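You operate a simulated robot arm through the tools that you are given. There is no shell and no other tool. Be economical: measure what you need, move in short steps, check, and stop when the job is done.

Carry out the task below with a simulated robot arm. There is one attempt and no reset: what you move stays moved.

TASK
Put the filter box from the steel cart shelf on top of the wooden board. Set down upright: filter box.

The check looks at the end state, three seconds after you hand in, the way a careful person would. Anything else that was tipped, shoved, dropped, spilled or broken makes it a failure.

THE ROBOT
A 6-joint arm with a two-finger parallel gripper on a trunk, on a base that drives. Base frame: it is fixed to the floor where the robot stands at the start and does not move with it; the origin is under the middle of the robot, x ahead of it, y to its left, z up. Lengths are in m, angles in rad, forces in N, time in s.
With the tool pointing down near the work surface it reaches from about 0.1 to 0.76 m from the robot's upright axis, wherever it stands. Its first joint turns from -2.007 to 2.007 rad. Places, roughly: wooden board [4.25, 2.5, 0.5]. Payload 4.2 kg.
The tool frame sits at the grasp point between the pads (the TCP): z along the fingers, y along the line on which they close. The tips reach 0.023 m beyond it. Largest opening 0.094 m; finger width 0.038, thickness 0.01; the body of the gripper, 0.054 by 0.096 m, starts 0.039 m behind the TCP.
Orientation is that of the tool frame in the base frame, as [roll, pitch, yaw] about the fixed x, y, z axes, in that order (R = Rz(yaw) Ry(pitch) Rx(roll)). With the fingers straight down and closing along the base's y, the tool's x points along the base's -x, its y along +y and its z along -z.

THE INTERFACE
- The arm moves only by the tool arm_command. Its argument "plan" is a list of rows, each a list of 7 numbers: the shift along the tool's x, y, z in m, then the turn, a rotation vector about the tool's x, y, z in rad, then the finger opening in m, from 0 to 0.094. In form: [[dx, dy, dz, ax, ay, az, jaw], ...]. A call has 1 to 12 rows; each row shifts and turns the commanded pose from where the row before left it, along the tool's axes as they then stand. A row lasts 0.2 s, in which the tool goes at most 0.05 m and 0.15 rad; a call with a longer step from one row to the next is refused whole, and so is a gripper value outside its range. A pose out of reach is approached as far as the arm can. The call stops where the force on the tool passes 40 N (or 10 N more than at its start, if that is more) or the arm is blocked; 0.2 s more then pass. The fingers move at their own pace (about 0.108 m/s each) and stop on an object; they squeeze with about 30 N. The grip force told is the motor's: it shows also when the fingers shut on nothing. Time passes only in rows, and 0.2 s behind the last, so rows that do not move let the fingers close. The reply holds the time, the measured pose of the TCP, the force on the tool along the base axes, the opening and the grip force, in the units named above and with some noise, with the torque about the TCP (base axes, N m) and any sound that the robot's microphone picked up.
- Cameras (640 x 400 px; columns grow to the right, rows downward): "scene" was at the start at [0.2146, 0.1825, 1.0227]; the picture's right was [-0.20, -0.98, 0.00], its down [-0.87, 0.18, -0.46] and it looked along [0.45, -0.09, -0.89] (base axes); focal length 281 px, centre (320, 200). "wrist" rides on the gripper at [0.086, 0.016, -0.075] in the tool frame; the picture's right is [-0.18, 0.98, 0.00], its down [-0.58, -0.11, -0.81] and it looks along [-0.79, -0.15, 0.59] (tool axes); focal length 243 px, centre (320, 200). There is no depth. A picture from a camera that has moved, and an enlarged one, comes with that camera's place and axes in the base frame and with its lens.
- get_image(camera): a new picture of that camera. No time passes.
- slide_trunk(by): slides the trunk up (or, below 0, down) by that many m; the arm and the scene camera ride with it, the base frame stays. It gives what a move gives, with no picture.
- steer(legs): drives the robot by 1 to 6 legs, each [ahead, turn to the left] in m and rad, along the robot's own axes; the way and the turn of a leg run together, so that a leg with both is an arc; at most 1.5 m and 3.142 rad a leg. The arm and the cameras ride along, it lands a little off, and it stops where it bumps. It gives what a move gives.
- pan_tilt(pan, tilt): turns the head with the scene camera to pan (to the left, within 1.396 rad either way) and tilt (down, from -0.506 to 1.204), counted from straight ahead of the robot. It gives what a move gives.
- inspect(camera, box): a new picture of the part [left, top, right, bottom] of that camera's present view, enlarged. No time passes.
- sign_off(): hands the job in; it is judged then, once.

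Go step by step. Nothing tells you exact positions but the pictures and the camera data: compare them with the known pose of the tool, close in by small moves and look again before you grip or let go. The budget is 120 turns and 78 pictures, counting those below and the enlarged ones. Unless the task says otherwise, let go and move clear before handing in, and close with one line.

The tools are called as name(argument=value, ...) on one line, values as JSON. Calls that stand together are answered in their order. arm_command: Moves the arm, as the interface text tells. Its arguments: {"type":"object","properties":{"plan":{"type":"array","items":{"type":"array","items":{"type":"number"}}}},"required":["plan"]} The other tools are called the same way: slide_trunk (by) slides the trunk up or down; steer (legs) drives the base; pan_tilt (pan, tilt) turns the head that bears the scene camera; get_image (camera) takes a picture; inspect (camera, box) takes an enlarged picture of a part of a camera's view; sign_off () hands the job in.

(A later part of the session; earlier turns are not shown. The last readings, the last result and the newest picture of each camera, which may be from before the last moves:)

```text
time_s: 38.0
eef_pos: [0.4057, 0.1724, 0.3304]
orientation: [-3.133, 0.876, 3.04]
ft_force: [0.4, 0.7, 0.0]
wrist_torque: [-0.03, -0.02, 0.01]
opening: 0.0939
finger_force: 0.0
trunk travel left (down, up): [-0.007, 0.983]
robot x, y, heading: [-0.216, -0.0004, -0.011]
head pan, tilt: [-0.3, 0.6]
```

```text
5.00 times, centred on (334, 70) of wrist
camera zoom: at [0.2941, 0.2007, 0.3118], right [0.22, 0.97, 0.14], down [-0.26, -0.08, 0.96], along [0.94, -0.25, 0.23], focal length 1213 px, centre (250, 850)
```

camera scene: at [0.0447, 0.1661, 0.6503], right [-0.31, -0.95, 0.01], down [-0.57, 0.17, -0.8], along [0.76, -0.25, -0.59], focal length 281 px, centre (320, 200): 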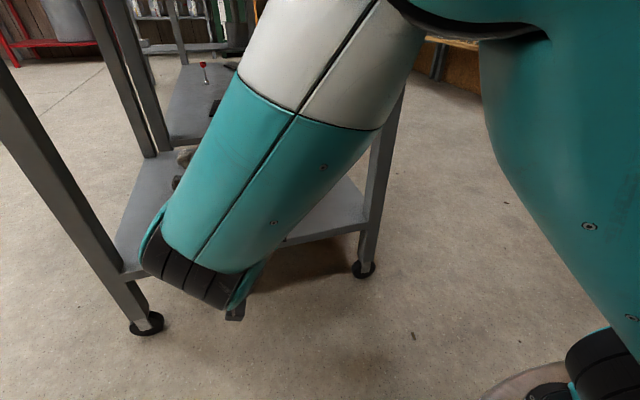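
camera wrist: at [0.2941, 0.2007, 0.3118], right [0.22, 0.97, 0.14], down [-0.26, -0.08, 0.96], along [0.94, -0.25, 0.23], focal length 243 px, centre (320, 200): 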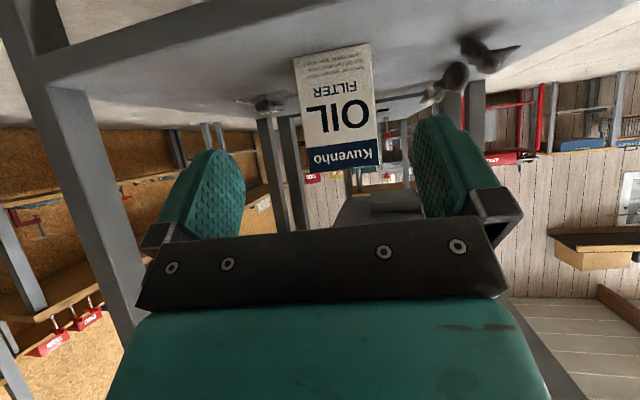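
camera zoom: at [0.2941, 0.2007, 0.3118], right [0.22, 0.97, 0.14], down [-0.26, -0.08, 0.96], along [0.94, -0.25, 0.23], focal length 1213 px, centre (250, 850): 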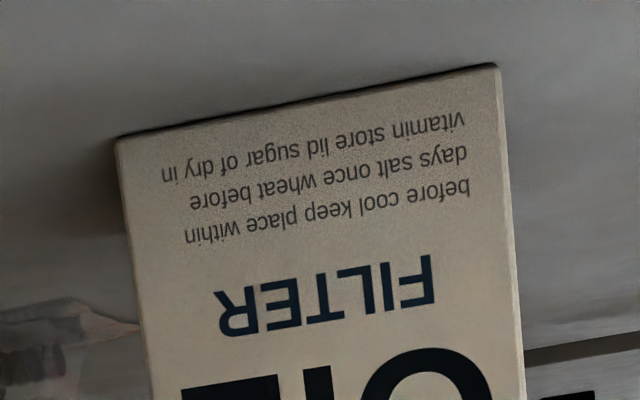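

Both cameras agree on the box, with front bottom corners at (0.559, 0.124) and (0.566, 0.200) and yaw ≈ -0.095. I'll advance partway, straight along the box's axis.

arm_command(plan=[[-0.0165, 0.0023, 0.0318, 0, 0, 0, 0.094], [-0.0165, 0.0023, 0.0318, 0, 0, 0, 0.094], [-0.0172, 0.0003, 0.0206, 0, 0, 0, 0.094]])

get_image(camera="wrist")

get_image(camera="scene")

```text
time_s: 38.8
eef_pos: [0.5027, 0.1664, 0.3148]
orientation: [-3.133, 0.877, 3.041]
ft_force: [-0.5, -0.4, 0.2]
wrist_torque: [0.0, 0.01, -0.04]
opening: 0.094
finger_force: 0.1
trunk travel left (down, up): [-0.007, 0.983]
robot x, y, heading: [-0.2199, -0.0005, -0.015]
head pan, tilt: [-0.3, 0.6]
```

```text
43 pictures are left
camera wrist: at [0.3911, 0.1948, 0.2963], right [0.22, 0.97, 0.14], down [-0.26, -0.08, 0.96], along [0.94, -0.25, 0.23], focal length 243 px, centre (320, 200)
```

wrist: 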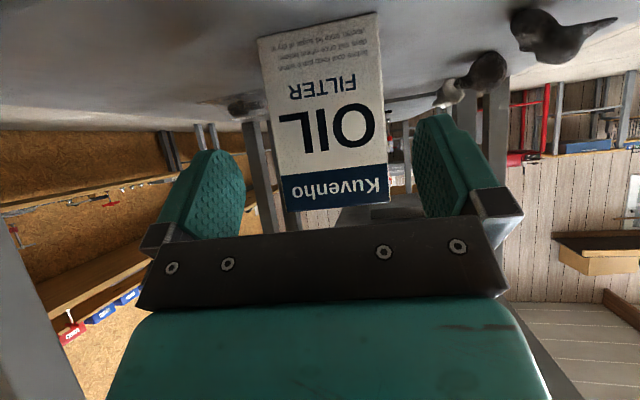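

```text
42 pictures are left
camera scene: at [0.0447, 0.1661, 0.6503], right [-0.31, -0.95, 0.01], down [-0.57, 0.17, -0.8], along [0.76, -0.25, -0.59], focal length 281 px, centre (320, 200)
```

scene: 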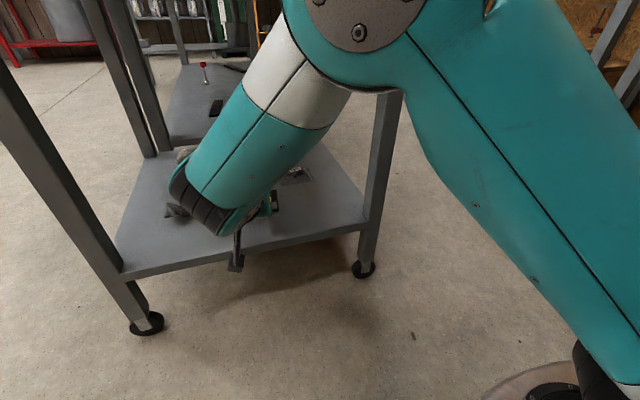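

Alignment is within about 1 mm. The elbow still clears the apron (x ≈ 0.48, z ≈ 0.69). I'll advance in small steps.

arm_command(plan=[[-0.0172, 0.0003, 0.0206, 0, 0, 0, 0.094], [-0.0172, 0.0003, 0.0206, 0, 0, 0, 0.094]])

get_image(camera="wrist")

get_image(camera="scene")

```text
time_s: 39.4
eef_pos: [0.5555, 0.1616, 0.3145]
orientation: [-3.134, 0.876, 3.041]
ft_force: [-0.6, -0.5, 0.0]
wrist_torque: [-0.02, 0.0, 0.02]
opening: 0.094
finger_force: 0.0
trunk travel left (down, up): [-0.007, 0.983]
robot x, y, heading: [-0.2176, 0.0031, -0.013]
head pan, tilt: [-0.3, 0.6]
```

```text
41 pictures are left
camera wrist: at [0.4439, 0.1908, 0.2966], right [0.22, 0.97, 0.14], down [-0.26, -0.08, 0.96], along [0.94, -0.25, 0.23], focal length 243 px, centre (320, 200)
```

wrist: 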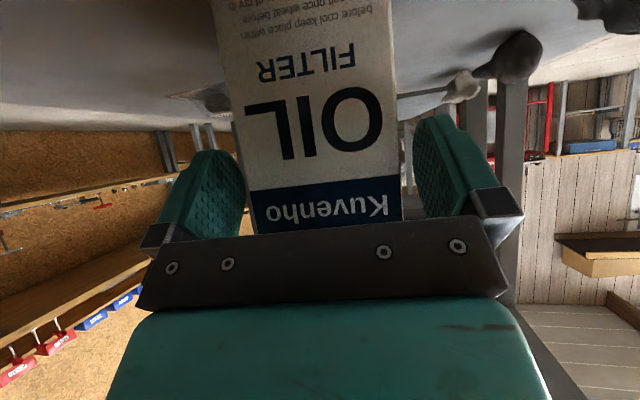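

```text
40 pictures are left
camera scene: at [0.0447, 0.1661, 0.6503], right [-0.31, -0.95, 0.01], down [-0.57, 0.17, -0.8], along [0.76, -0.25, -0.59], focal length 281 px, centre (320, 200)
```

scene: 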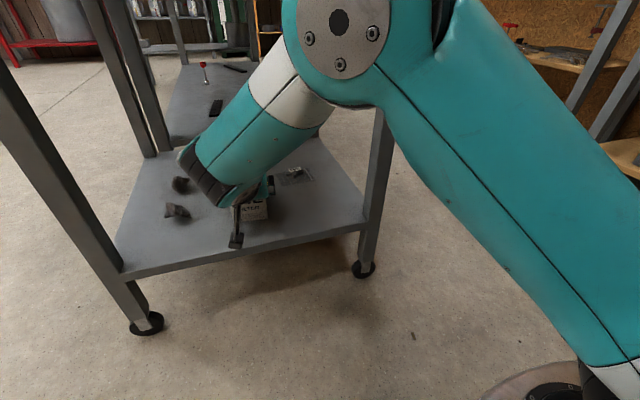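

arm_command(plan=[[-0.0168, 0.0003, 0.0202, 0, 0, 0, 0.094]])

get_image(camera="wrist")

```text
time_s: 39.8
eef_pos: [0.5833, 0.1601, 0.3147]
orientation: [-3.132, 0.874, 3.039]
ft_force: [-0.5, 0.1, -0.4]
wrist_torque: [0.0, -0.01, -0.01]
opening: 0.0939
finger_force: 0.0
trunk travel left (down, up): [-0.007, 0.983]
robot x, y, heading: [-0.2174, 0.0, -0.011]
head pan, tilt: [-0.3, 0.6]
```

```text
39 pictures are left
camera wrist: at [0.4709, 0.1883, 0.2959], right [0.22, 0.97, 0.14], down [-0.26, -0.08, 0.96], along [0.94, -0.25, 0.23], focal length 243 px, centre (320, 200)
```

wrist: 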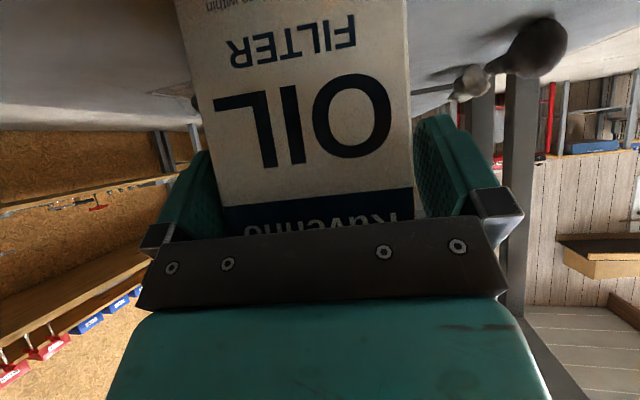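

The fingers straddle the box without touching. Closing now.

arm_command(plan=[[0, 0, 0, 0, 0, 0, 0.06], [0, 0, 0, 0, 0, 0, 0.06], [0, 0, 0, 0, 0, 0, 0.06]])

```text
time_s: 40.6
eef_pos: [0.5828, 0.158, 0.3138]
orientation: [-3.133, 0.876, 3.041]
ft_force: [1.7, -0.6, 0.8]
wrist_torque: [0.06, -0.03, -0.04]
opening: 0.0779
finger_force: 30.1
trunk travel left (down, up): [-0.007, 0.983]
robot x, y, heading: [-0.2198, 0.0008, -0.019]
head pan, tilt: [-0.3, 0.6]
```

Gripped at 0.078 m with 30 N. Lifting a little.

arm_command(plan=[[-0.0077, 0, -0.0064, 0, 0, 0, 0.06], [-0.0077, 0, -0.0064, 0, 0, 0, 0.06], [-0.0077, 0, -0.0064, 0, 0, 0, 0.06], [0, 0, 0, 0, 0, 0, 0.06]])

get_image(camera="wrist")

get_image(camera="scene")

```text
time_s: 41.6
eef_pos: [0.5822, 0.1594, 0.3436]
orientation: [-3.132, 0.874, 3.041]
ft_force: [-0.2, 0.1, -4.3]
wrist_torque: [0.02, 0.09, 0.02]
opening: 0.0779
finger_force: 30.0
trunk travel left (down, up): [-0.007, 0.983]
robot x, y, heading: [-0.2171, 0.0015, -0.016]
head pan, tilt: [-0.3, 0.6]
```

```text
38 pictures are left
camera wrist: at [0.4697, 0.1887, 0.3255], right [0.22, 0.97, 0.14], down [-0.26, -0.08, 0.96], along [0.94, -0.25, 0.23], focal length 243 px, centre (320, 200)
```

wrist: 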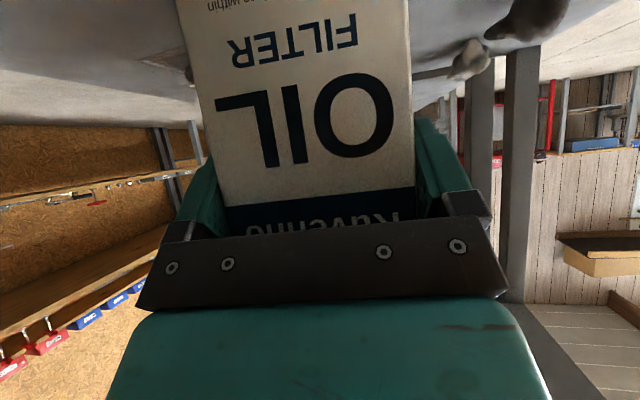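

```text
37 pictures are left
camera scene: at [0.0448, 0.1661, 0.6502], right [-0.31, -0.95, 0.01], down [-0.57, 0.17, -0.8], along [0.76, -0.25, -0.59], focal length 281 px, centre (320, 200)
```

scene: 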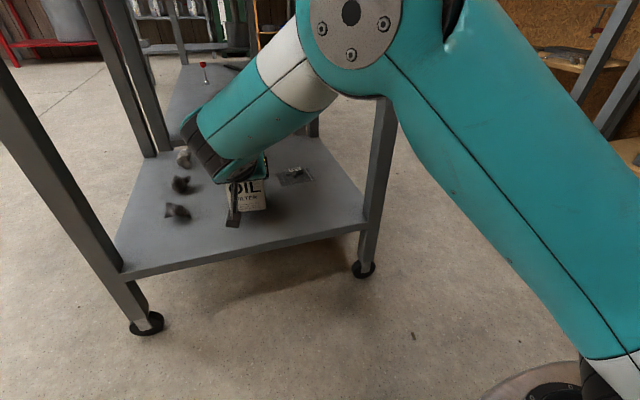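

The box is held level and weighs about 0.45 kg. I'll withdraw it straight out of the cart with a slight rise.

arm_command(plan=[[0.0175, -0.0006, -0.0339, 0, 0, 0, 0.06], [0.0175, -0.0006, -0.0339, 0, 0, 0, 0.06], [0.0175, -0.0006, -0.0339, 0, 0, 0, 0.06], [0.0175, -0.0006, -0.0339, 0, 0, 0, 0.06], [0.0175, -0.0006, -0.0339, 0, 0, 0, 0.06], [0.0175, -0.0006, -0.0339, 0, 0, 0, 0.06]])

get_image(camera="scene")

```text
time_s: 43.0
eef_pos: [0.3587, 0.1826, 0.3926]
orientation: [-3.134, 0.875, 3.038]
ft_force: [0.3, -0.4, -4.2]
wrist_torque: [0.04, 0.06, -0.01]
opening: 0.0781
finger_force: 30.0
trunk travel left (down, up): [-0.007, 0.983]
robot x, y, heading: [-0.2177, 0.0009, -0.013]
head pan, tilt: [-0.3, 0.6]
```

```text
36 pictures are left
camera scene: at [0.0448, 0.1661, 0.6502], right [-0.31, -0.95, 0.01], down [-0.57, 0.17, -0.8], along [0.76, -0.25, -0.59], focal length 281 px, centre (320, 200)
```

scene: 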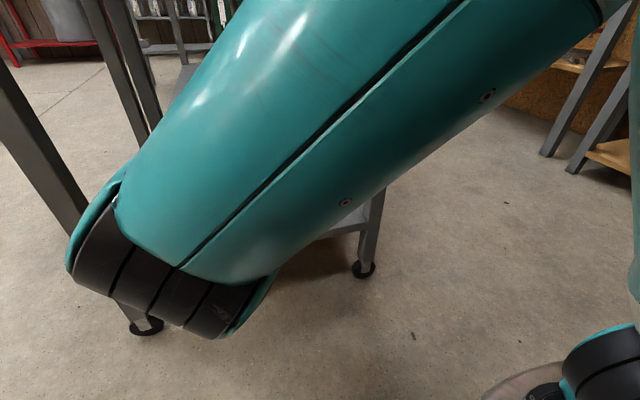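

The box is out of the cart. I'll shift it right to keep the forearm off the head, then raise the trunk a bit before driving.

arm_command(plan=[[-0.0022, -0.033, 0.0029, 0, 0, 0, 0.06], [-0.0022, -0.033, 0.0029, 0, 0, 0, 0.06], [-0.0022, -0.033, 0.0029, 0, 0, 0, 0.06]])

slide_trunk(by=0.1)

get_image(camera="scene")

```text
time_s: 43.8
eef_pos: [0.3597, 0.0806, 0.3933]
orientation: [-3.135, 0.875, 3.039]
ft_force: [0.4, -0.7, -3.8]
wrist_torque: [0.03, 0.07, -0.03]
opening: 0.0778
finger_force: 29.8
trunk travel left (down, up): [-0.007, 0.983]
robot x, y, heading: [-0.2217, 0.0014, -0.011]
head pan, tilt: [-0.3, 0.6]
```

```text
time_s: 45.1
eef_pos: [0.3597, 0.0803, 0.4931]
orientation: [-3.136, 0.877, 3.039]
ft_force: [-0.3, 0.3, -4.7]
wrist_torque: [0.02, 0.06, 0.0]
opening: 0.0777
finger_force: 30.0
trunk travel left (down, up): [-0.107, 0.883]
robot x, y, heading: [-0.218, 0.002, -0.013]
head pan, tilt: [-0.3, 0.6]
```

```text
35 pictures are left
camera scene: at [0.0485, 0.1661, 0.7502], right [-0.31, -0.95, 0.01], down [-0.57, 0.17, -0.8], along [0.76, -0.25, -0.59], focal length 281 px, centre (320, 200)
```

scene: 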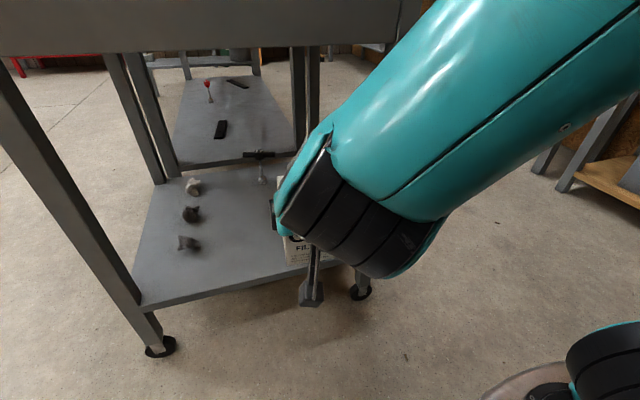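

Good clearance. I'll edge forward so the base's rear corners clear the bench behind.

steer(legs=[[0.12, 0]])

pan_tilt(pan=1.1, tilt=0.5)

get_image(camera="scene")

```text
time_s: 46.4
eef_pos: [0.4774, 0.0792, 0.4925]
orientation: [-3.132, 0.876, 3.035]
ft_force: [0.0, -0.3, -4.2]
wrist_torque: [0.03, 0.0, -0.03]
opening: 0.0778
finger_force: 30.0
trunk travel left (down, up): [-0.107, 0.883]
robot x, y, heading: [-0.1001, -0.0035, -0.009]
head pan, tilt: [-0.3, 0.6]
```

```text
time_s: 47.9
eef_pos: [0.4781, 0.078, 0.4924]
orientation: [-3.13, 0.876, 3.036]
ft_force: [-0.6, 0.4, -4.5]
wrist_torque: [-0.01, 0.06, 0.04]
opening: 0.0778
finger_force: 29.9
trunk travel left (down, up): [-0.107, 0.883]
robot x, y, heading: [-0.1005, -0.0042, -0.015]
head pan, tilt: [1.1, 0.499]
```

```text
34 pictures are left
camera scene: at [0.0977, 0.2723, 0.7586], right [0.88, -0.47, 0.0], down [-0.22, -0.42, -0.88], along [0.41, 0.78, -0.48], focal length 281 px, centre (320, 200)
```

scene: 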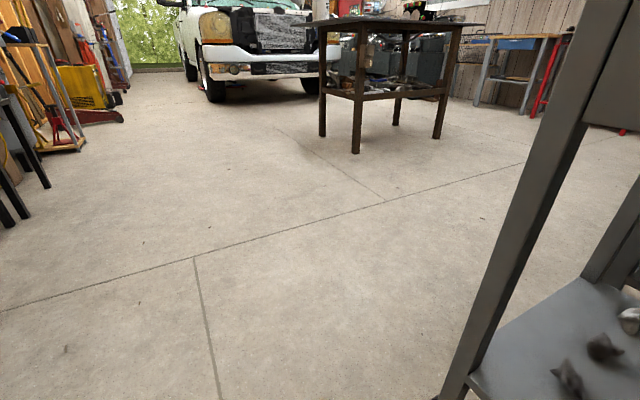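

The floor ahead and to the left is clear and the robot is level. Turning left in two steps.

steer(legs=[[0, 0.5]])

get_image(camera="scene")

```text
time_s: 49.7
eef_pos: [0.3648, 0.3519, 0.4914]
orientation: [-3.133, 0.876, -2.734]
ft_force: [-0.1, 0.2, -3.4]
wrist_torque: [-0.02, 0.08, -0.02]
opening: 0.0778
finger_force: 29.9
trunk travel left (down, up): [-0.107, 0.883]
robot x, y, heading: [-0.1026, 0.0028, 0.499]
head pan, tilt: [1.1, 0.499]
```

```text
33 pictures are left
camera scene: at [-0.0598, 0.3344, 0.7586], right [1.0, 0.03, 0.0], down [0.01, -0.48, -0.88], along [-0.02, 0.88, -0.48], focal length 281 px, centre (320, 200)
```

scene: 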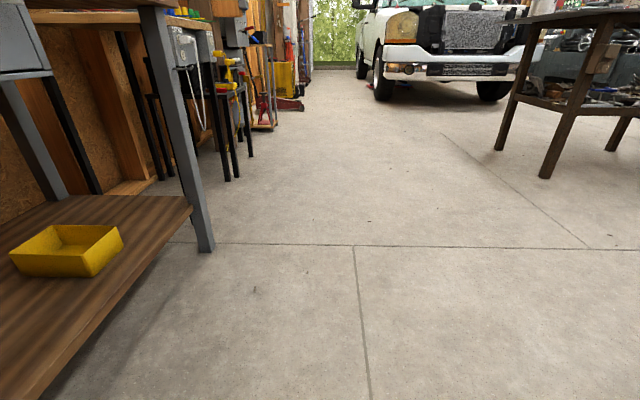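

steer(legs=[[0.0, 0.6]])

steer(legs=[[1.2, 0.0]])

pan_tilt(pan=-0.6, tilt=0.3)

get_image(camera="scene")

```text
time_s: 51.8
eef_pos: [0.0888, 0.55, 0.4928]
orientation: [-3.131, 0.876, -2.142]
ft_force: [0.3, -0.2, -3.8]
wrist_torque: [-0.08, 0.02, 0.02]
opening: 0.0779
finger_force: 30.0
trunk travel left (down, up): [-0.107, 0.883]
robot x, y, heading: [-0.0976, 0.0011, 1.092]
head pan, tilt: [1.1, 0.499]
```

```text
time_s: 57.9
eef_pos: [0.6213, 1.6397, 0.4904]
orientation: [-3.131, 0.876, -2.114]
ft_force: [-0.5, -0.3, -3.9]
wrist_torque: [-0.06, 0.05, 0.02]
opening: 0.0777
finger_force: 30.3
trunk travel left (down, up): [-0.107, 0.883]
robot x, y, heading: [0.45, 1.0842, 1.116]
head pan, tilt: [1.1, 0.499]
```

```text
time_s: 59.6
eef_pos: [0.6223, 1.6403, 0.4919]
orientation: [-3.13, 0.878, -2.115]
ft_force: [0.5, 0.9, -3.6]
wrist_torque: [-0.05, 0.0, 0.03]
opening: 0.0778
finger_force: 30.1
trunk travel left (down, up): [-0.107, 0.883]
robot x, y, heading: [0.4499, 1.0834, 1.118]
head pan, tilt: [-0.6, 0.3]
```

```text
32 pictures are left
camera scene: at [0.4219, 1.3529, 0.777], right [0.49, -0.87, 0.0], down [-0.26, -0.15, -0.96], along [0.83, 0.47, -0.3], focal length 281 px, centre (320, 200)
```

scene: 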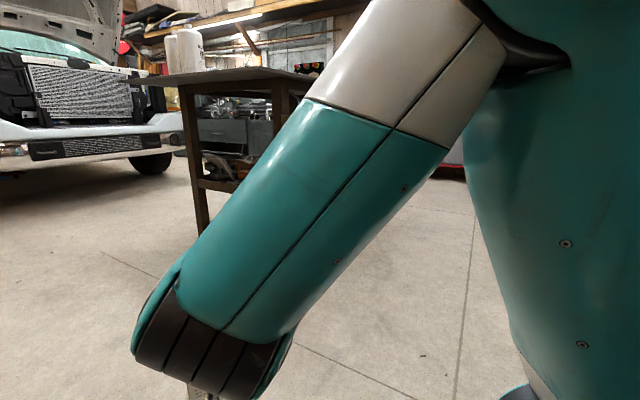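

steer(legs=[[0, -1.05]])

pan_tilt(pan=0.45, tilt=0.25)

get_image(camera="scene")

```text
time_s: 62.7
eef_pos: [1.0179, 1.2058, 0.4917]
orientation: [-3.132, 0.877, 3.11]
ft_force: [0.1, -1.2, -4.6]
wrist_torque: [0.02, 0.09, 0.01]
opening: 0.0776
finger_force: 29.9
trunk travel left (down, up): [-0.107, 0.883]
robot x, y, heading: [0.4481, 1.0855, 0.063]
head pan, tilt: [-0.6, 0.3]
```

```text
time_s: 64.0
eef_pos: [1.0173, 1.2052, 0.4931]
orientation: [-3.132, 0.875, 3.109]
ft_force: [0.0, 0.3, -4.7]
wrist_torque: [-0.02, 0.1, -0.01]
opening: 0.0778
finger_force: 30.5
trunk travel left (down, up): [-0.107, 0.883]
robot x, y, heading: [0.4471, 1.0896, 0.057]
head pan, tilt: [0.45, 0.25]
```

```text
31 pictures are left
camera scene: at [0.671, 1.3337, 0.7817], right [0.49, -0.87, 0.0], down [-0.22, -0.12, -0.97], along [0.85, 0.47, -0.25], focal length 281 px, centre (320, 200)
```

scene: 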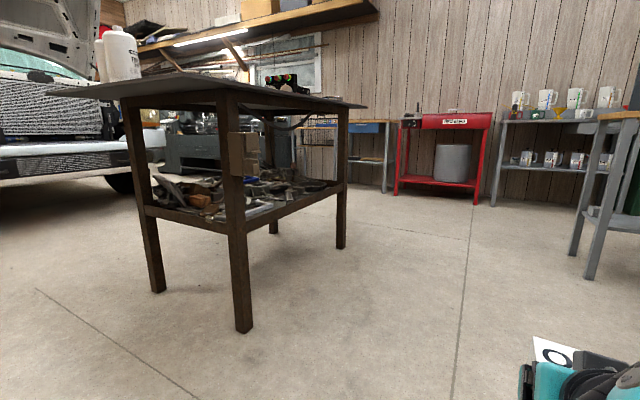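

The route between the table (front legs at y ≈ 2.07) and the bench on the right (y ≤ 0.75) is open. Driving along it.

steer(legs=[[0, 0.06], [1.5, 0], [0.75, 0]])

pan_tilt(pan=0.7, tilt=0.25)

get_image(camera="scene")

```text
time_s: 75.5
eef_pos: [3.2373, 1.5515, 0.4914]
orientation: [-3.132, 0.873, -3.084]
ft_force: [0.9, 0.0, -3.5]
wrist_torque: [0.0, 0.07, 0.02]
opening: 0.0778
finger_force: 30.1
trunk travel left (down, up): [-0.107, 0.883]
robot x, y, heading: [2.6825, 1.3784, 0.144]
head pan, tilt: [0.45, 0.25]
```

```text
time_s: 76.3
eef_pos: [3.2371, 1.5504, 0.4924]
orientation: [-3.131, 0.875, -3.084]
ft_force: [0.6, -0.5, -4.8]
wrist_torque: [0.0, 0.09, -0.01]
opening: 0.0778
finger_force: 29.9
trunk travel left (down, up): [-0.107, 0.883]
robot x, y, heading: [2.6825, 1.382, 0.149]
head pan, tilt: [0.7, 0.25]
```

```text
30 pictures are left
camera scene: at [2.8656, 1.6647, 0.7817], right [0.75, -0.66, 0.0], down [-0.16, -0.18, -0.97], along [0.64, 0.73, -0.25], focal length 281 px, centre (320, 200)
```

scene: 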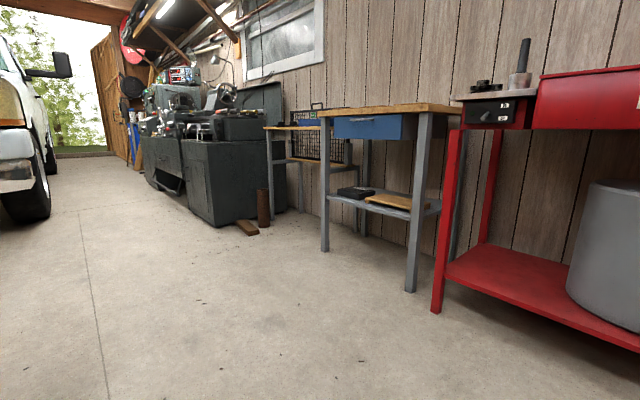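

The bench's front legs are at x ≈ 4.01, y 2.30–2.92, with the board on the shelf at about z 0.4. I'll go up alongside it and turn to face it.

steer(legs=[[0, 1.13], [1.08, 0]])

steer(legs=[[0, -1.27]])

pan_tilt(pan=0.0, tilt=0.4)

get_image(camera="scene")

```text
time_s: 84.5
eef_pos: [3.0549, 2.95, 0.4922]
orientation: [-3.13, 0.875, -1.953]
ft_force: [-0.1, -0.1, -3.4]
wrist_torque: [-0.08, 0.0, -0.02]
opening: 0.0782
finger_force: 29.2
trunk travel left (down, up): [-0.107, 0.883]
robot x, y, heading: [2.9719, 2.377, 1.277]
head pan, tilt: [0.7, 0.25]
```

```text
time_s: 88.1
eef_pos: [3.5472, 2.468, 0.4917]
orientation: [-3.13, 0.875, 3.061]
ft_force: [0.6, -0.5, -4.6]
wrist_torque: [0.04, 0.08, 0.0]
opening: 0.078
finger_force: 29.6
trunk travel left (down, up): [-0.107, 0.883]
robot x, y, heading: [2.9717, 2.3746, 0.009]
head pan, tilt: [0.7, 0.25]
```

```text
time_s: 89.2
eef_pos: [3.5487, 2.468, 0.4919]
orientation: [-3.131, 0.875, 3.062]
ft_force: [-0.3, 0.4, -4.4]
wrist_torque: [0.02, 0.1, -0.01]
opening: 0.0779
finger_force: 29.6
trunk travel left (down, up): [-0.107, 0.883]
robot x, y, heading: [2.9734, 2.3705, 0.01]
head pan, tilt: [0.0, 0.4]
```

```text
29 pictures are left
camera scene: at [3.2167, 2.5717, 0.7678], right [0.01, -1.0, 0.0], down [-0.39, 0.0, -0.92], along [0.92, 0.01, -0.39], focal length 281 px, centre (320, 200)
```

scene: 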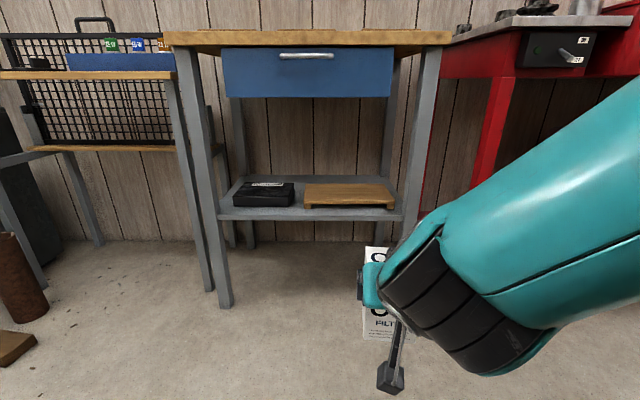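

inspect(camera="scene", box=[200, 140, 424, 240])

```text
2.86 times, centred on (312, 190) of scene
camera zoom: at [3.2167, 2.5717, 0.7678], right [0.01, -1.0, 0.0], down [-0.39, 0.0, -0.92], along [0.92, 0.01, -0.39], focal length 803 px, centre (343, 229)
```

zoom: 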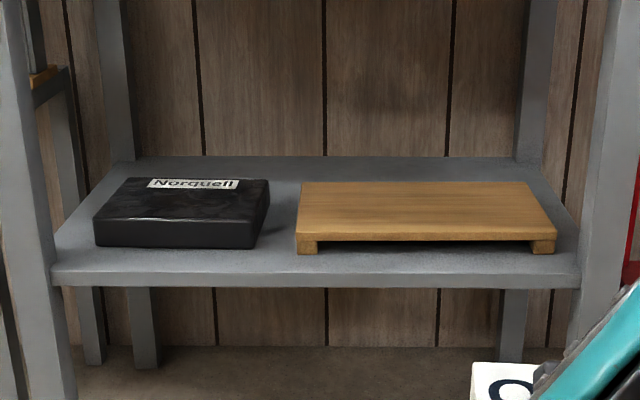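

The board's top is at z ≈ 0.407, spanning x 4.056–4.225 and y 2.335–2.635, and the drawer bottom is at about 0.72. I'll flatten the forearm by raising the arm and lowering the trunk.

arm_command(plan=[[-0.0253, 0, -0.0211, 0, 0, 0, 0.06], [-0.0253, 0, -0.0211, 0, 0, 0, 0.06], [-0.0253, 0, -0.0211, 0, 0, 0, 0.06], [-0.0253, 0, -0.0211, 0, 0, 0, 0.06]])

slide_trunk(by=-0.1)

get_image(camera="scene")

```text
time_s: 90.2
eef_pos: [3.5472, 2.4704, 0.6242]
orientation: [-3.132, 0.873, 3.063]
ft_force: [-0.4, -0.3, -3.9]
wrist_torque: [-0.01, 0.07, -0.03]
opening: 0.0778
finger_force: 29.6
trunk travel left (down, up): [-0.107, 0.883]
robot x, y, heading: [2.9753, 2.3738, 0.01]
head pan, tilt: [0.0, 0.4]
```

```text
time_s: 91.5
eef_pos: [3.5473, 2.4696, 0.5237]
orientation: [-3.13, 0.874, 3.063]
ft_force: [0.1, 1.2, -4.1]
wrist_torque: [0.0, 0.06, 0.01]
opening: 0.078
finger_force: 29.9
trunk travel left (down, up): [-0.007, 0.983]
robot x, y, heading: [2.9739, 2.3764, 0.011]
head pan, tilt: [0.0, 0.4]
```

```text
27 pictures are left
camera scene: at [3.2167, 2.5716, 0.6678], right [0.01, -1.0, 0.0], down [-0.39, 0.0, -0.92], along [0.92, 0.01, -0.39], focal length 281 px, centre (320, 200)
```

scene: 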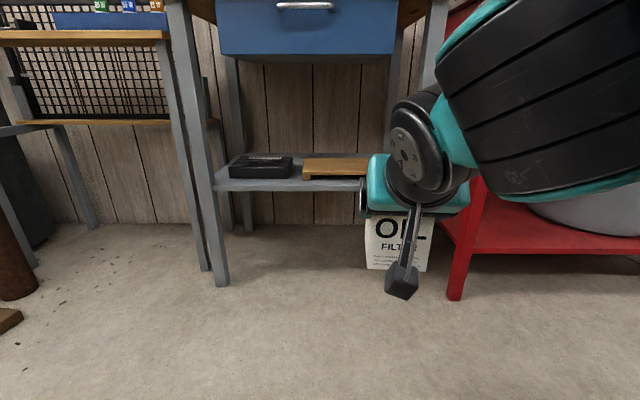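

inspect(camera="scene", box=[210, 130, 402, 210])

```text
3.33 times, centred on (306, 170) of scene
camera zoom: at [3.2167, 2.5716, 0.6678], right [0.01, -1.0, 0.0], down [-0.39, 0.0, -0.92], along [0.92, 0.01, -0.39], focal length 937 px, centre (367, 300)
```

zoom: 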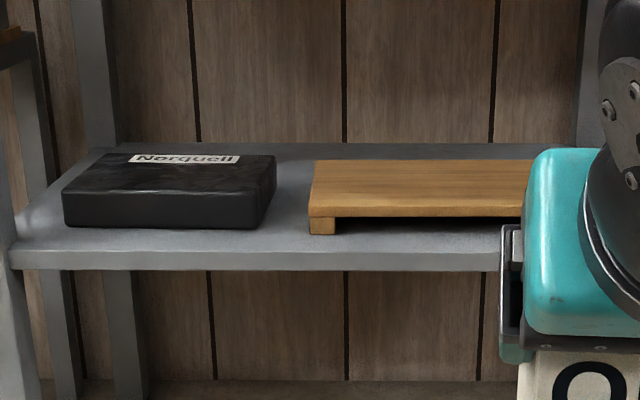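

Two views agree: the board's front edge is at x 4.06, its top at z 0.406, and its centre is about (4.14, 2.486). I'll drive closer.

steer(legs=[[0.38, 0]])

get_image(camera="scene")

```text
time_s: 93.9
eef_pos: [3.934, 2.4745, 0.5252]
orientation: [-3.131, 0.875, 3.062]
ft_force: [-0.5, 0.5, -4.1]
wrist_torque: [0.01, 0.05, -0.01]
opening: 0.0779
finger_force: 29.9
trunk travel left (down, up): [-0.007, 0.983]
robot x, y, heading: [3.361, 2.3814, 0.006]
head pan, tilt: [0.0, 0.4]
```

```text
25 pictures are left
camera scene: at [3.6036, 2.5753, 0.6677], right [0.01, -1.0, 0.0], down [-0.39, 0.0, -0.92], along [0.92, 0.01, -0.39], focal length 281 px, centre (320, 200)
```

scene: 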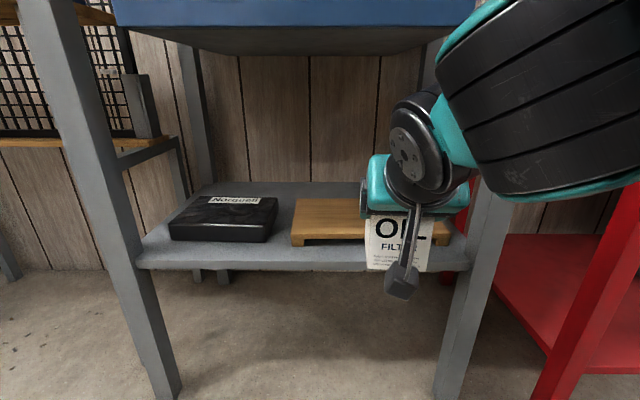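

The wrist housing will come near the drawer bottom (z ≈ 0.728), so I want the arm more stretched and the hand low. I'll back up a little, lower to just above board height, and extend in steps.

steer(legs=[[-0.06, 0]])

arm_command(plan=[[-0.0188, 0.002, 0.0262, 0, 0, 0, 0.06], [-0.0188, 0.002, 0.0262, 0, 0, 0, 0.06], [-0.0188, 0.002, 0.0262, 0, 0, 0, 0.06]])

get_image(camera="scene")

```text
time_s: 94.9
eef_pos: [3.875, 2.4738, 0.5251]
orientation: [-3.132, 0.875, 3.061]
ft_force: [1.0, -0.1, -3.6]
wrist_torque: [-0.01, 0.1, -0.03]
opening: 0.0778
finger_force: 30.2
trunk travel left (down, up): [-0.007, 0.983]
robot x, y, heading: [3.3021, 2.3762, 0.005]
head pan, tilt: [0.0, 0.4]
```

```text
time_s: 95.7
eef_pos: [3.971, 2.4669, 0.5179]
orientation: [-3.13, 0.876, 3.06]
ft_force: [0.3, -0.5, -4.3]
wrist_torque: [0.02, 0.06, 0.03]
opening: 0.0779
finger_force: 30.0
trunk travel left (down, up): [-0.007, 0.983]
robot x, y, heading: [3.2989, 2.3758, 0.005]
head pan, tilt: [0.0, 0.4]
```

```text
24 pictures are left
camera scene: at [3.5445, 2.5745, 0.6678], right [0.01, -1.0, 0.0], down [-0.39, 0.0, -0.92], along [0.92, 0.01, -0.39], focal length 281 px, centre (320, 200)
```

scene: 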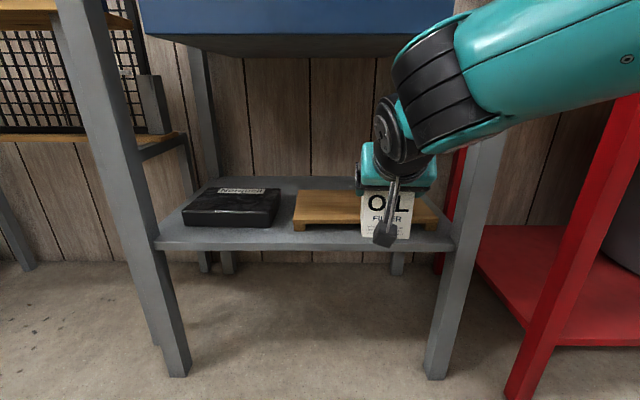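

The forearm reaches in from the right and would meet the bench's right leg if I push straight in. I'll retract, back off, and come in diagonally from the left at about -0.6 rad, so the forearm angles away from the bench.

arm_command(plan=[[0.0188, -0.002, -0.0262, 0, 0, 0, 0.06], [0.0188, -0.002, -0.0262, 0, 0, 0, 0.06], [0.0188, -0.002, -0.0262, 0, 0, 0, 0.06]])

steer(legs=[[-0.3, 0], [0, 1.44], [0.71, 0]])

steer(legs=[[0, -2.05]])

get_image(camera="scene")

```text
time_s: 96.5
eef_pos: [3.8745, 2.4728, 0.5262]
orientation: [-3.132, 0.872, 3.062]
ft_force: [0.0, 1.3, -4.0]
wrist_torque: [0.01, 0.08, 0.02]
opening: 0.0778
finger_force: 30.0
trunk travel left (down, up): [-0.007, 0.983]
robot x, y, heading: [3.3006, 2.375, 0.008]
head pan, tilt: [0.0, 0.4]
```

```text
time_s: 105.4
eef_pos: [3.0956, 3.6458, 0.526]
orientation: [-3.132, 0.876, -1.805]
ft_force: [0.4, -0.4, -4.4]
wrist_torque: [-0.07, 0.03, 0.02]
opening: 0.0778
finger_force: 29.9
trunk travel left (down, up): [-0.007, 0.983]
robot x, y, heading: [3.1065, 3.0644, 1.429]
head pan, tilt: [0.0, 0.4]
```

```text
time_s: 110.7
eef_pos: [3.6244, 2.8027, 0.5252]
orientation: [-3.131, 0.874, 2.43]
ft_force: [0.0, -0.5, -4.4]
wrist_torque: [0.04, 0.05, 0.0]
opening: 0.0777
finger_force: 29.9
trunk travel left (down, up): [-0.007, 0.983]
robot x, y, heading: [3.1002, 3.0604, -0.621]
head pan, tilt: [0.0, 0.4]
```

```text
23 pictures are left
camera scene: at [3.4169, 3.0783, 0.6677], right [-0.58, -0.81, 0.0], down [-0.32, 0.23, -0.92], along [0.75, -0.54, -0.39], focal length 281 px, centre (320, 200)
```

scene: 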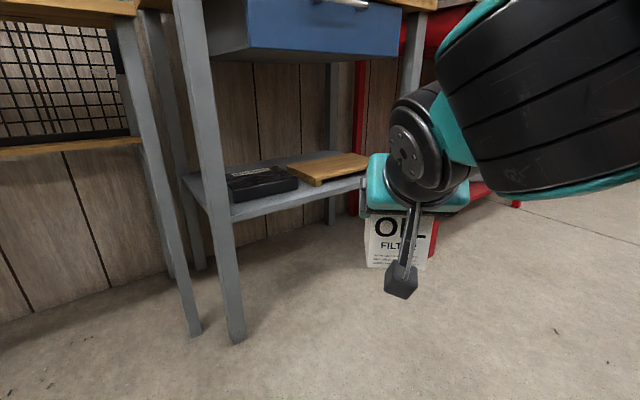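

The diagonal entry looks clear between the legs. Driving up.

steer(legs=[[0.4, 0]])

get_image(camera="scene")

```text
time_s: 113.2
eef_pos: [3.9495, 2.562, 0.5259]
orientation: [-3.131, 0.875, 2.427]
ft_force: [0.2, -0.7, -4.1]
wrist_torque: [0.1, 0.09, 0.01]
opening: 0.0779
finger_force: 30.0
trunk travel left (down, up): [-0.007, 0.983]
robot x, y, heading: [3.4282, 2.827, -0.628]
head pan, tilt: [0.0, 0.4]
```

```text
22 pictures are left
camera scene: at [3.7438, 2.841, 0.6677], right [-0.59, -0.81, 0.0], down [-0.32, 0.23, -0.92], along [0.75, -0.54, -0.39], focal length 281 px, centre (320, 200)
```

scene: 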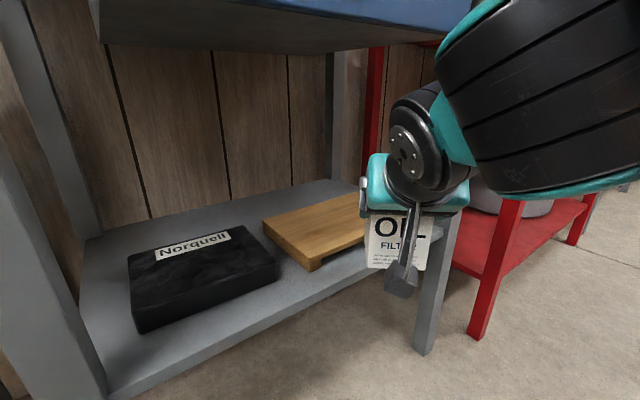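

arm_command(plan=[[-0.0169, 0.0112, 0.0239, 0, 0, 0, 0.06], [-0.0169, 0.0112, 0.0239, 0, 0, 0, 0.06], [-0.0169, 0.0112, 0.0239, 0, 0, 0, 0.06]])

get_image(camera="scene")

```text
time_s: 114.0
eef_pos: [4.0393, 2.528, 0.5181]
orientation: [-3.129, 0.873, 2.427]
ft_force: [0.9, -0.3, -3.6]
wrist_torque: [0.06, 0.08, -0.04]
opening: 0.078
finger_force: 30.0
trunk travel left (down, up): [-0.007, 0.983]
robot x, y, heading: [3.4321, 2.8299, -0.628]
head pan, tilt: [0.0, 0.4]
```

```text
21 pictures are left
camera scene: at [3.7437, 2.841, 0.6677], right [-0.59, -0.81, 0.0], down [-0.32, 0.23, -0.92], along [0.75, -0.54, -0.39], focal length 281 px, centre (320, 200)
```

scene: 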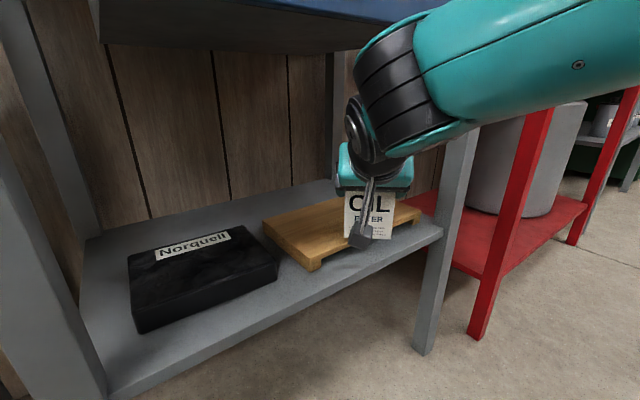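

The wrist housing will pass close under the drawer, so I'll lower the box to just above the board and aim near its front half. First I'll check the gap.

inspect(camera="scene", box=[250, 150, 450, 275])

get_image(camera="wrist")

```text
3.20 times, centred on (350, 212) of scene
camera zoom: at [3.7437, 2.841, 0.6677], right [-0.59, -0.81, 0.0], down [-0.32, 0.23, -0.92], along [0.75, -0.54, -0.39], focal length 900 px, centre (224, 160)
```

zoom: 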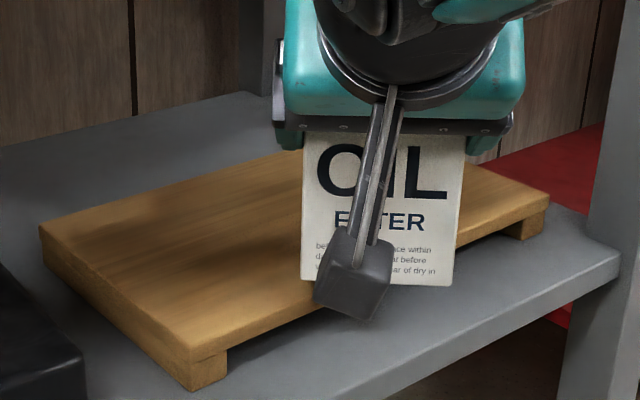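

```text
19 pictures are left
camera wrist: at [3.9626, 2.6162, 0.4999], right [0.74, 0.66, 0.13], down [-0.25, 0.09, 0.96], along [0.62, -0.75, 0.23], focal length 243 px, centre (320, 200)
```

wrist: 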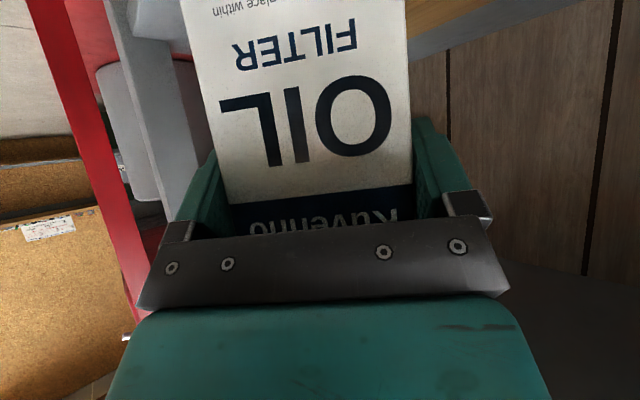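

Calibration is spot on: the box bottom is at 0.429 and the board corners match. I'll lower 13 mm, then advance gently.

arm_command(plan=[[0.01, 0, 0.0083, 0, 0, 0, 0.06], [-0.0067, 0.0025, 0.008, 0, 0, 0, 0.06], [-0.0067, 0.0025, 0.008, 0, 0, 0, 0.06], [-0.0067, 0.0025, 0.008, 0, 0, 0, 0.06]])

get_image(camera="scene")

```text
time_s: 115.0
eef_pos: [4.0671, 2.515, 0.5049]
orientation: [-3.13, 0.876, 2.425]
ft_force: [0.8, -0.6, -4.8]
wrist_torque: [0.09, 0.04, 0.02]
opening: 0.0778
finger_force: 30.0
trunk travel left (down, up): [-0.007, 0.983]
robot x, y, heading: [3.4262, 2.823, -0.629]
head pan, tilt: [0.0, 0.4]
```

```text
18 pictures are left
camera scene: at [3.7438, 2.841, 0.6677], right [-0.59, -0.81, 0.0], down [-0.32, 0.23, -0.92], along [0.75, -0.54, -0.39], focal length 281 px, centre (320, 200)
```

scene: 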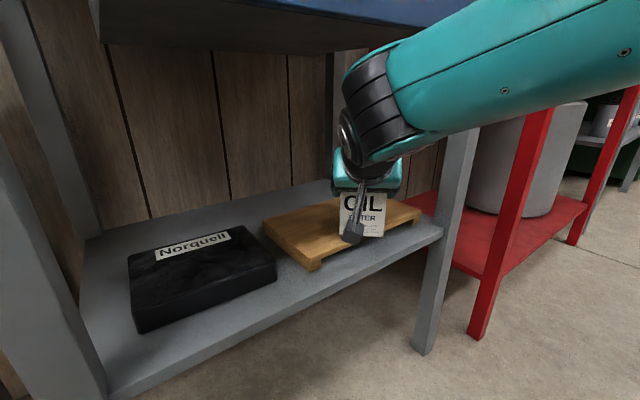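

The forearm is now close to the drawer edge, so I'll set the box down just inside the board's front edge and nudge it inward later with the hand held lower. Lowering gently.

arm_command(plan=[[-0.0067, 0.0025, 0.008, 0, 0, 0, 0.06], [0.0031, 0, 0.0026, 0, 0, 0, 0.06], [0.0031, 0, 0.0026, 0, 0, 0, 0.06], [0, 0, 0, 0, 0, 0, 0.06]])

inspect(camera="scene", box=[250, 150, 450, 275])

```text
time_s: 116.0
eef_pos: [4.0759, 2.5093, 0.4996]
orientation: [-3.136, 0.879, 2.42]
ft_force: [-2.2, -0.9, 16.1]
wrist_torque: [0.55, -0.15, 0.0]
opening: 0.0779
finger_force: 30.5
trunk travel left (down, up): [-0.007, 0.983]
robot x, y, heading: [3.428, 2.8263, -0.626]
head pan, tilt: [0.0, 0.4]
```

```text
3.20 times, centred on (350, 212) of scene
camera zoom: at [3.7434, 2.841, 0.6683], right [-0.59, -0.81, 0.0], down [-0.31, 0.23, -0.92], along [0.75, -0.54, -0.39], focal length 900 px, centre (224, 160)
```

zoom: 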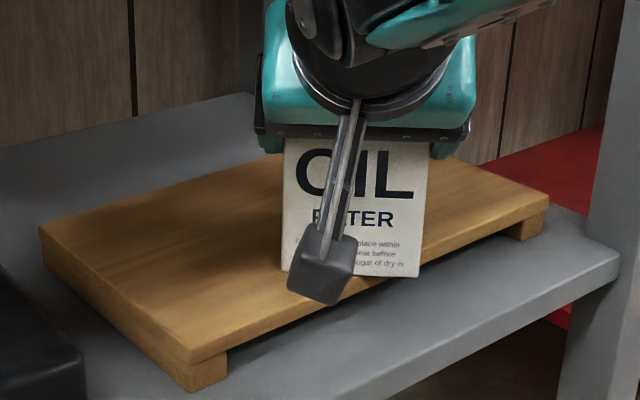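

The box is touching the board (about +20 N). I'll unload slightly and open.

arm_command(plan=[[-0.0015, 0, -0.0012, 0, 0, 0, 0.06], [0, 0, 0, 0, 0, 0, 0.085], [0, 0, 0, 0, 0, 0, 0.094], [0, 0, 0, 0, 0, 0, 0.094]])

get_image(camera="wrist")

```text
time_s: 117.0
eef_pos: [4.0752, 2.5109, 0.4988]
orientation: [-3.131, 0.873, 2.426]
ft_force: [-0.7, -0.5, 0.2]
wrist_torque: [0.0, -0.03, 0.02]
opening: 0.094
finger_force: 0.1
trunk travel left (down, up): [-0.007, 0.983]
robot x, y, heading: [3.4332, 2.8266, -0.625]
head pan, tilt: [0.0, 0.4]
```

```text
16 pictures are left
camera wrist: at [4.0001, 2.5974, 0.4805], right [0.74, 0.66, 0.13], down [-0.25, 0.09, 0.96], along [0.62, -0.75, 0.23], focal length 243 px, centre (320, 200)
```

wrist: 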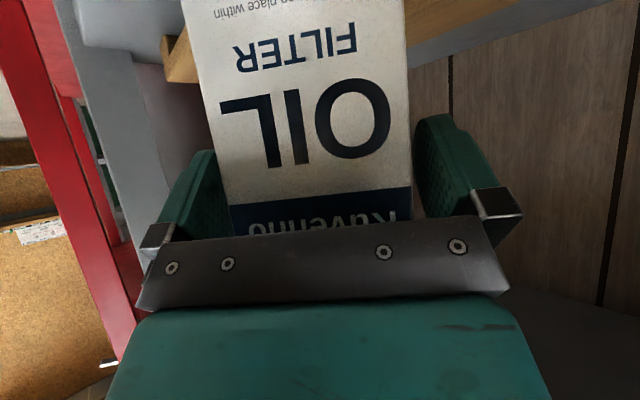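

Released and standing. Backing the hand straight out.

arm_command(plan=[[0.016, 0, -0.0192, 0, 0, 0, 0.094], [0.016, 0, -0.0192, 0, 0, 0, 0.094], [0.016, 0, -0.0192, 0, 0, 0, 0.094], [0.016, 0, -0.0192, 0, 0, 0, 0.094]])

get_image(camera="scene")

get_image(camera="wrist")

```text
time_s: 118.0
eef_pos: [4.0, 2.5752, 0.5002]
orientation: [-3.13, 0.876, 2.425]
ft_force: [0.2, -0.1, 0.3]
wrist_torque: [0.01, -0.02, 0.0]
opening: 0.094
finger_force: 0.1
trunk travel left (down, up): [-0.007, 0.983]
robot x, y, heading: [3.431, 2.8273, -0.631]
head pan, tilt: [0.0, 0.4]
```

```text
15 pictures are left
camera scene: at [3.7438, 2.841, 0.6678], right [-0.59, -0.81, 0.0], down [-0.32, 0.23, -0.92], along [0.75, -0.54, -0.39], focal length 281 px, centre (320, 200)
```

scene: 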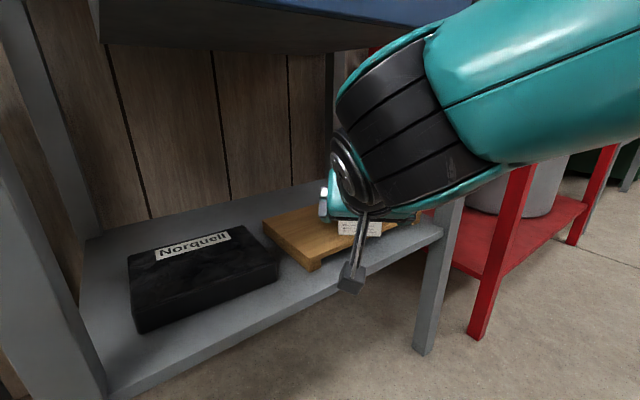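

```text
14 pictures are left
camera wrist: at [3.9251, 2.6631, 0.482], right [0.74, 0.66, 0.13], down [-0.25, 0.09, 0.96], along [0.62, -0.75, 0.23], focal length 243 px, centre (320, 200)
```

wrist: 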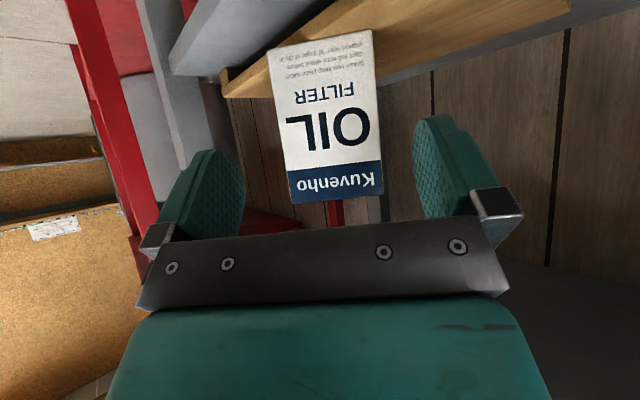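

The box is upright, with one bottom corner overhanging the board's front edge by about 2 cm. I'll close the fingers, go 3 cm lower, and push it gently inward at low height.

arm_command(plan=[[0.0115, 0, 0.0096, 0, 0, 0, 0.0], [0.0115, 0, 0.0096, 0, 0, 0, 0.0], [0, 0, 0, 0, 0, 0, 0.0], [0, 0, 0, 0, 0, 0, 0.0], [-0.0128, 0, 0.0154, 0, 0, 0, 0.0], [-0.0128, 0, 0.0154, 0, 0, 0, 0.0], [-0.0064, 0, 0.0077, 0, 0, 0, 0.0]])

get_image(camera="wrist")

```text
time_s: 119.6
eef_pos: [4.0378, 2.542, 0.4686]
orientation: [-3.132, 0.874, 2.426]
ft_force: [0.0, 0.1, -0.7]
wrist_torque: [0.0, -0.02, 0.01]
opening: 0.0003
finger_force: 30.2
trunk travel left (down, up): [-0.007, 0.983]
robot x, y, heading: [3.4253, 2.8263, -0.626]
head pan, tilt: [0.0, 0.4]
```

```text
13 pictures are left
camera wrist: at [3.9634, 2.6293, 0.4506], right [0.74, 0.66, 0.13], down [-0.25, 0.09, 0.96], along [0.62, -0.75, 0.23], focal length 243 px, centre (320, 200)
```

wrist: 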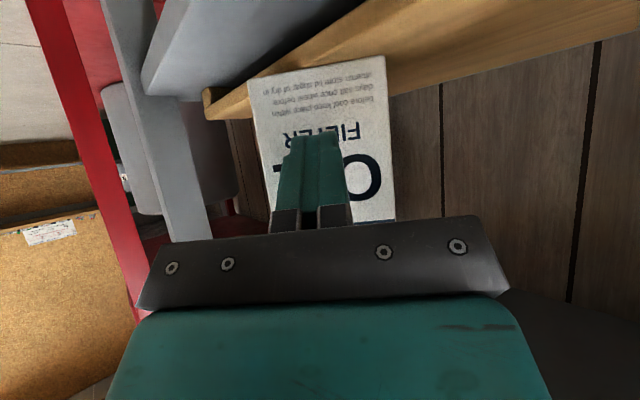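

Aligned on the lower middle of the front face, just short of contact. Pushing slowly about 3 cm.

arm_command(plan=[[-0.0051, 0, 0.0062, 0, 0, 0, 0.0], [-0.0051, 0, 0.0062, 0, 0, 0, 0.0], [-0.0051, 0, 0.0062, 0, 0, 0, 0.0], [-0.0051, 0, 0.0062, 0, 0, 0, 0.0], [-0.0051, 0, 0.0062, 0, 0, 0, 0.0]])

get_image(camera="wrist")

inspect(camera="scene", box=[250, 150, 450, 275])

```text
time_s: 120.8
eef_pos: [4.0666, 2.5163, 0.4683]
orientation: [-3.128, 0.874, 2.426]
ft_force: [-1.1, 1.1, -1.1]
wrist_torque: [0.01, 0.0, 0.0]
opening: 0.0
finger_force: 29.8
trunk travel left (down, up): [-0.007, 0.983]
robot x, y, heading: [3.4323, 2.8282, -0.625]
head pan, tilt: [0.0, 0.4]
```

```text
12 pictures are left
camera wrist: at [3.9923, 2.6025, 0.4501], right [0.74, 0.66, 0.13], down [-0.25, 0.09, 0.96], along [0.62, -0.75, 0.23], focal length 243 px, centre (320, 200)
```

wrist: 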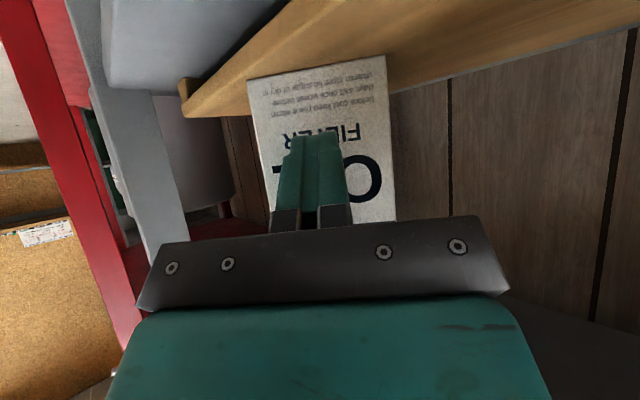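

```text
3.20 times, centred on (350, 212) of scene
camera zoom: at [3.7437, 2.841, 0.6678], right [-0.59, -0.81, 0.0], down [-0.32, 0.23, -0.92], along [0.75, -0.54, -0.39], focal length 900 px, centre (224, 160)
```

zoom: 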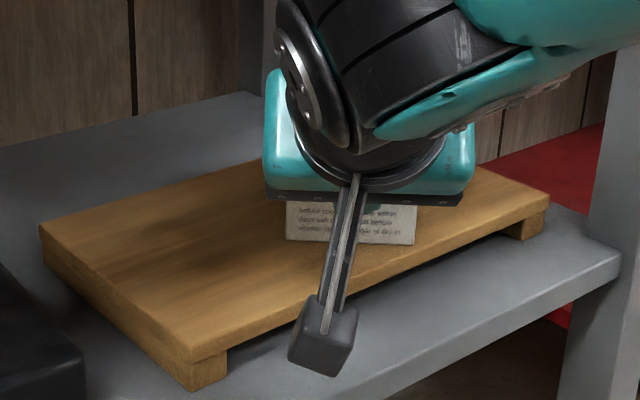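

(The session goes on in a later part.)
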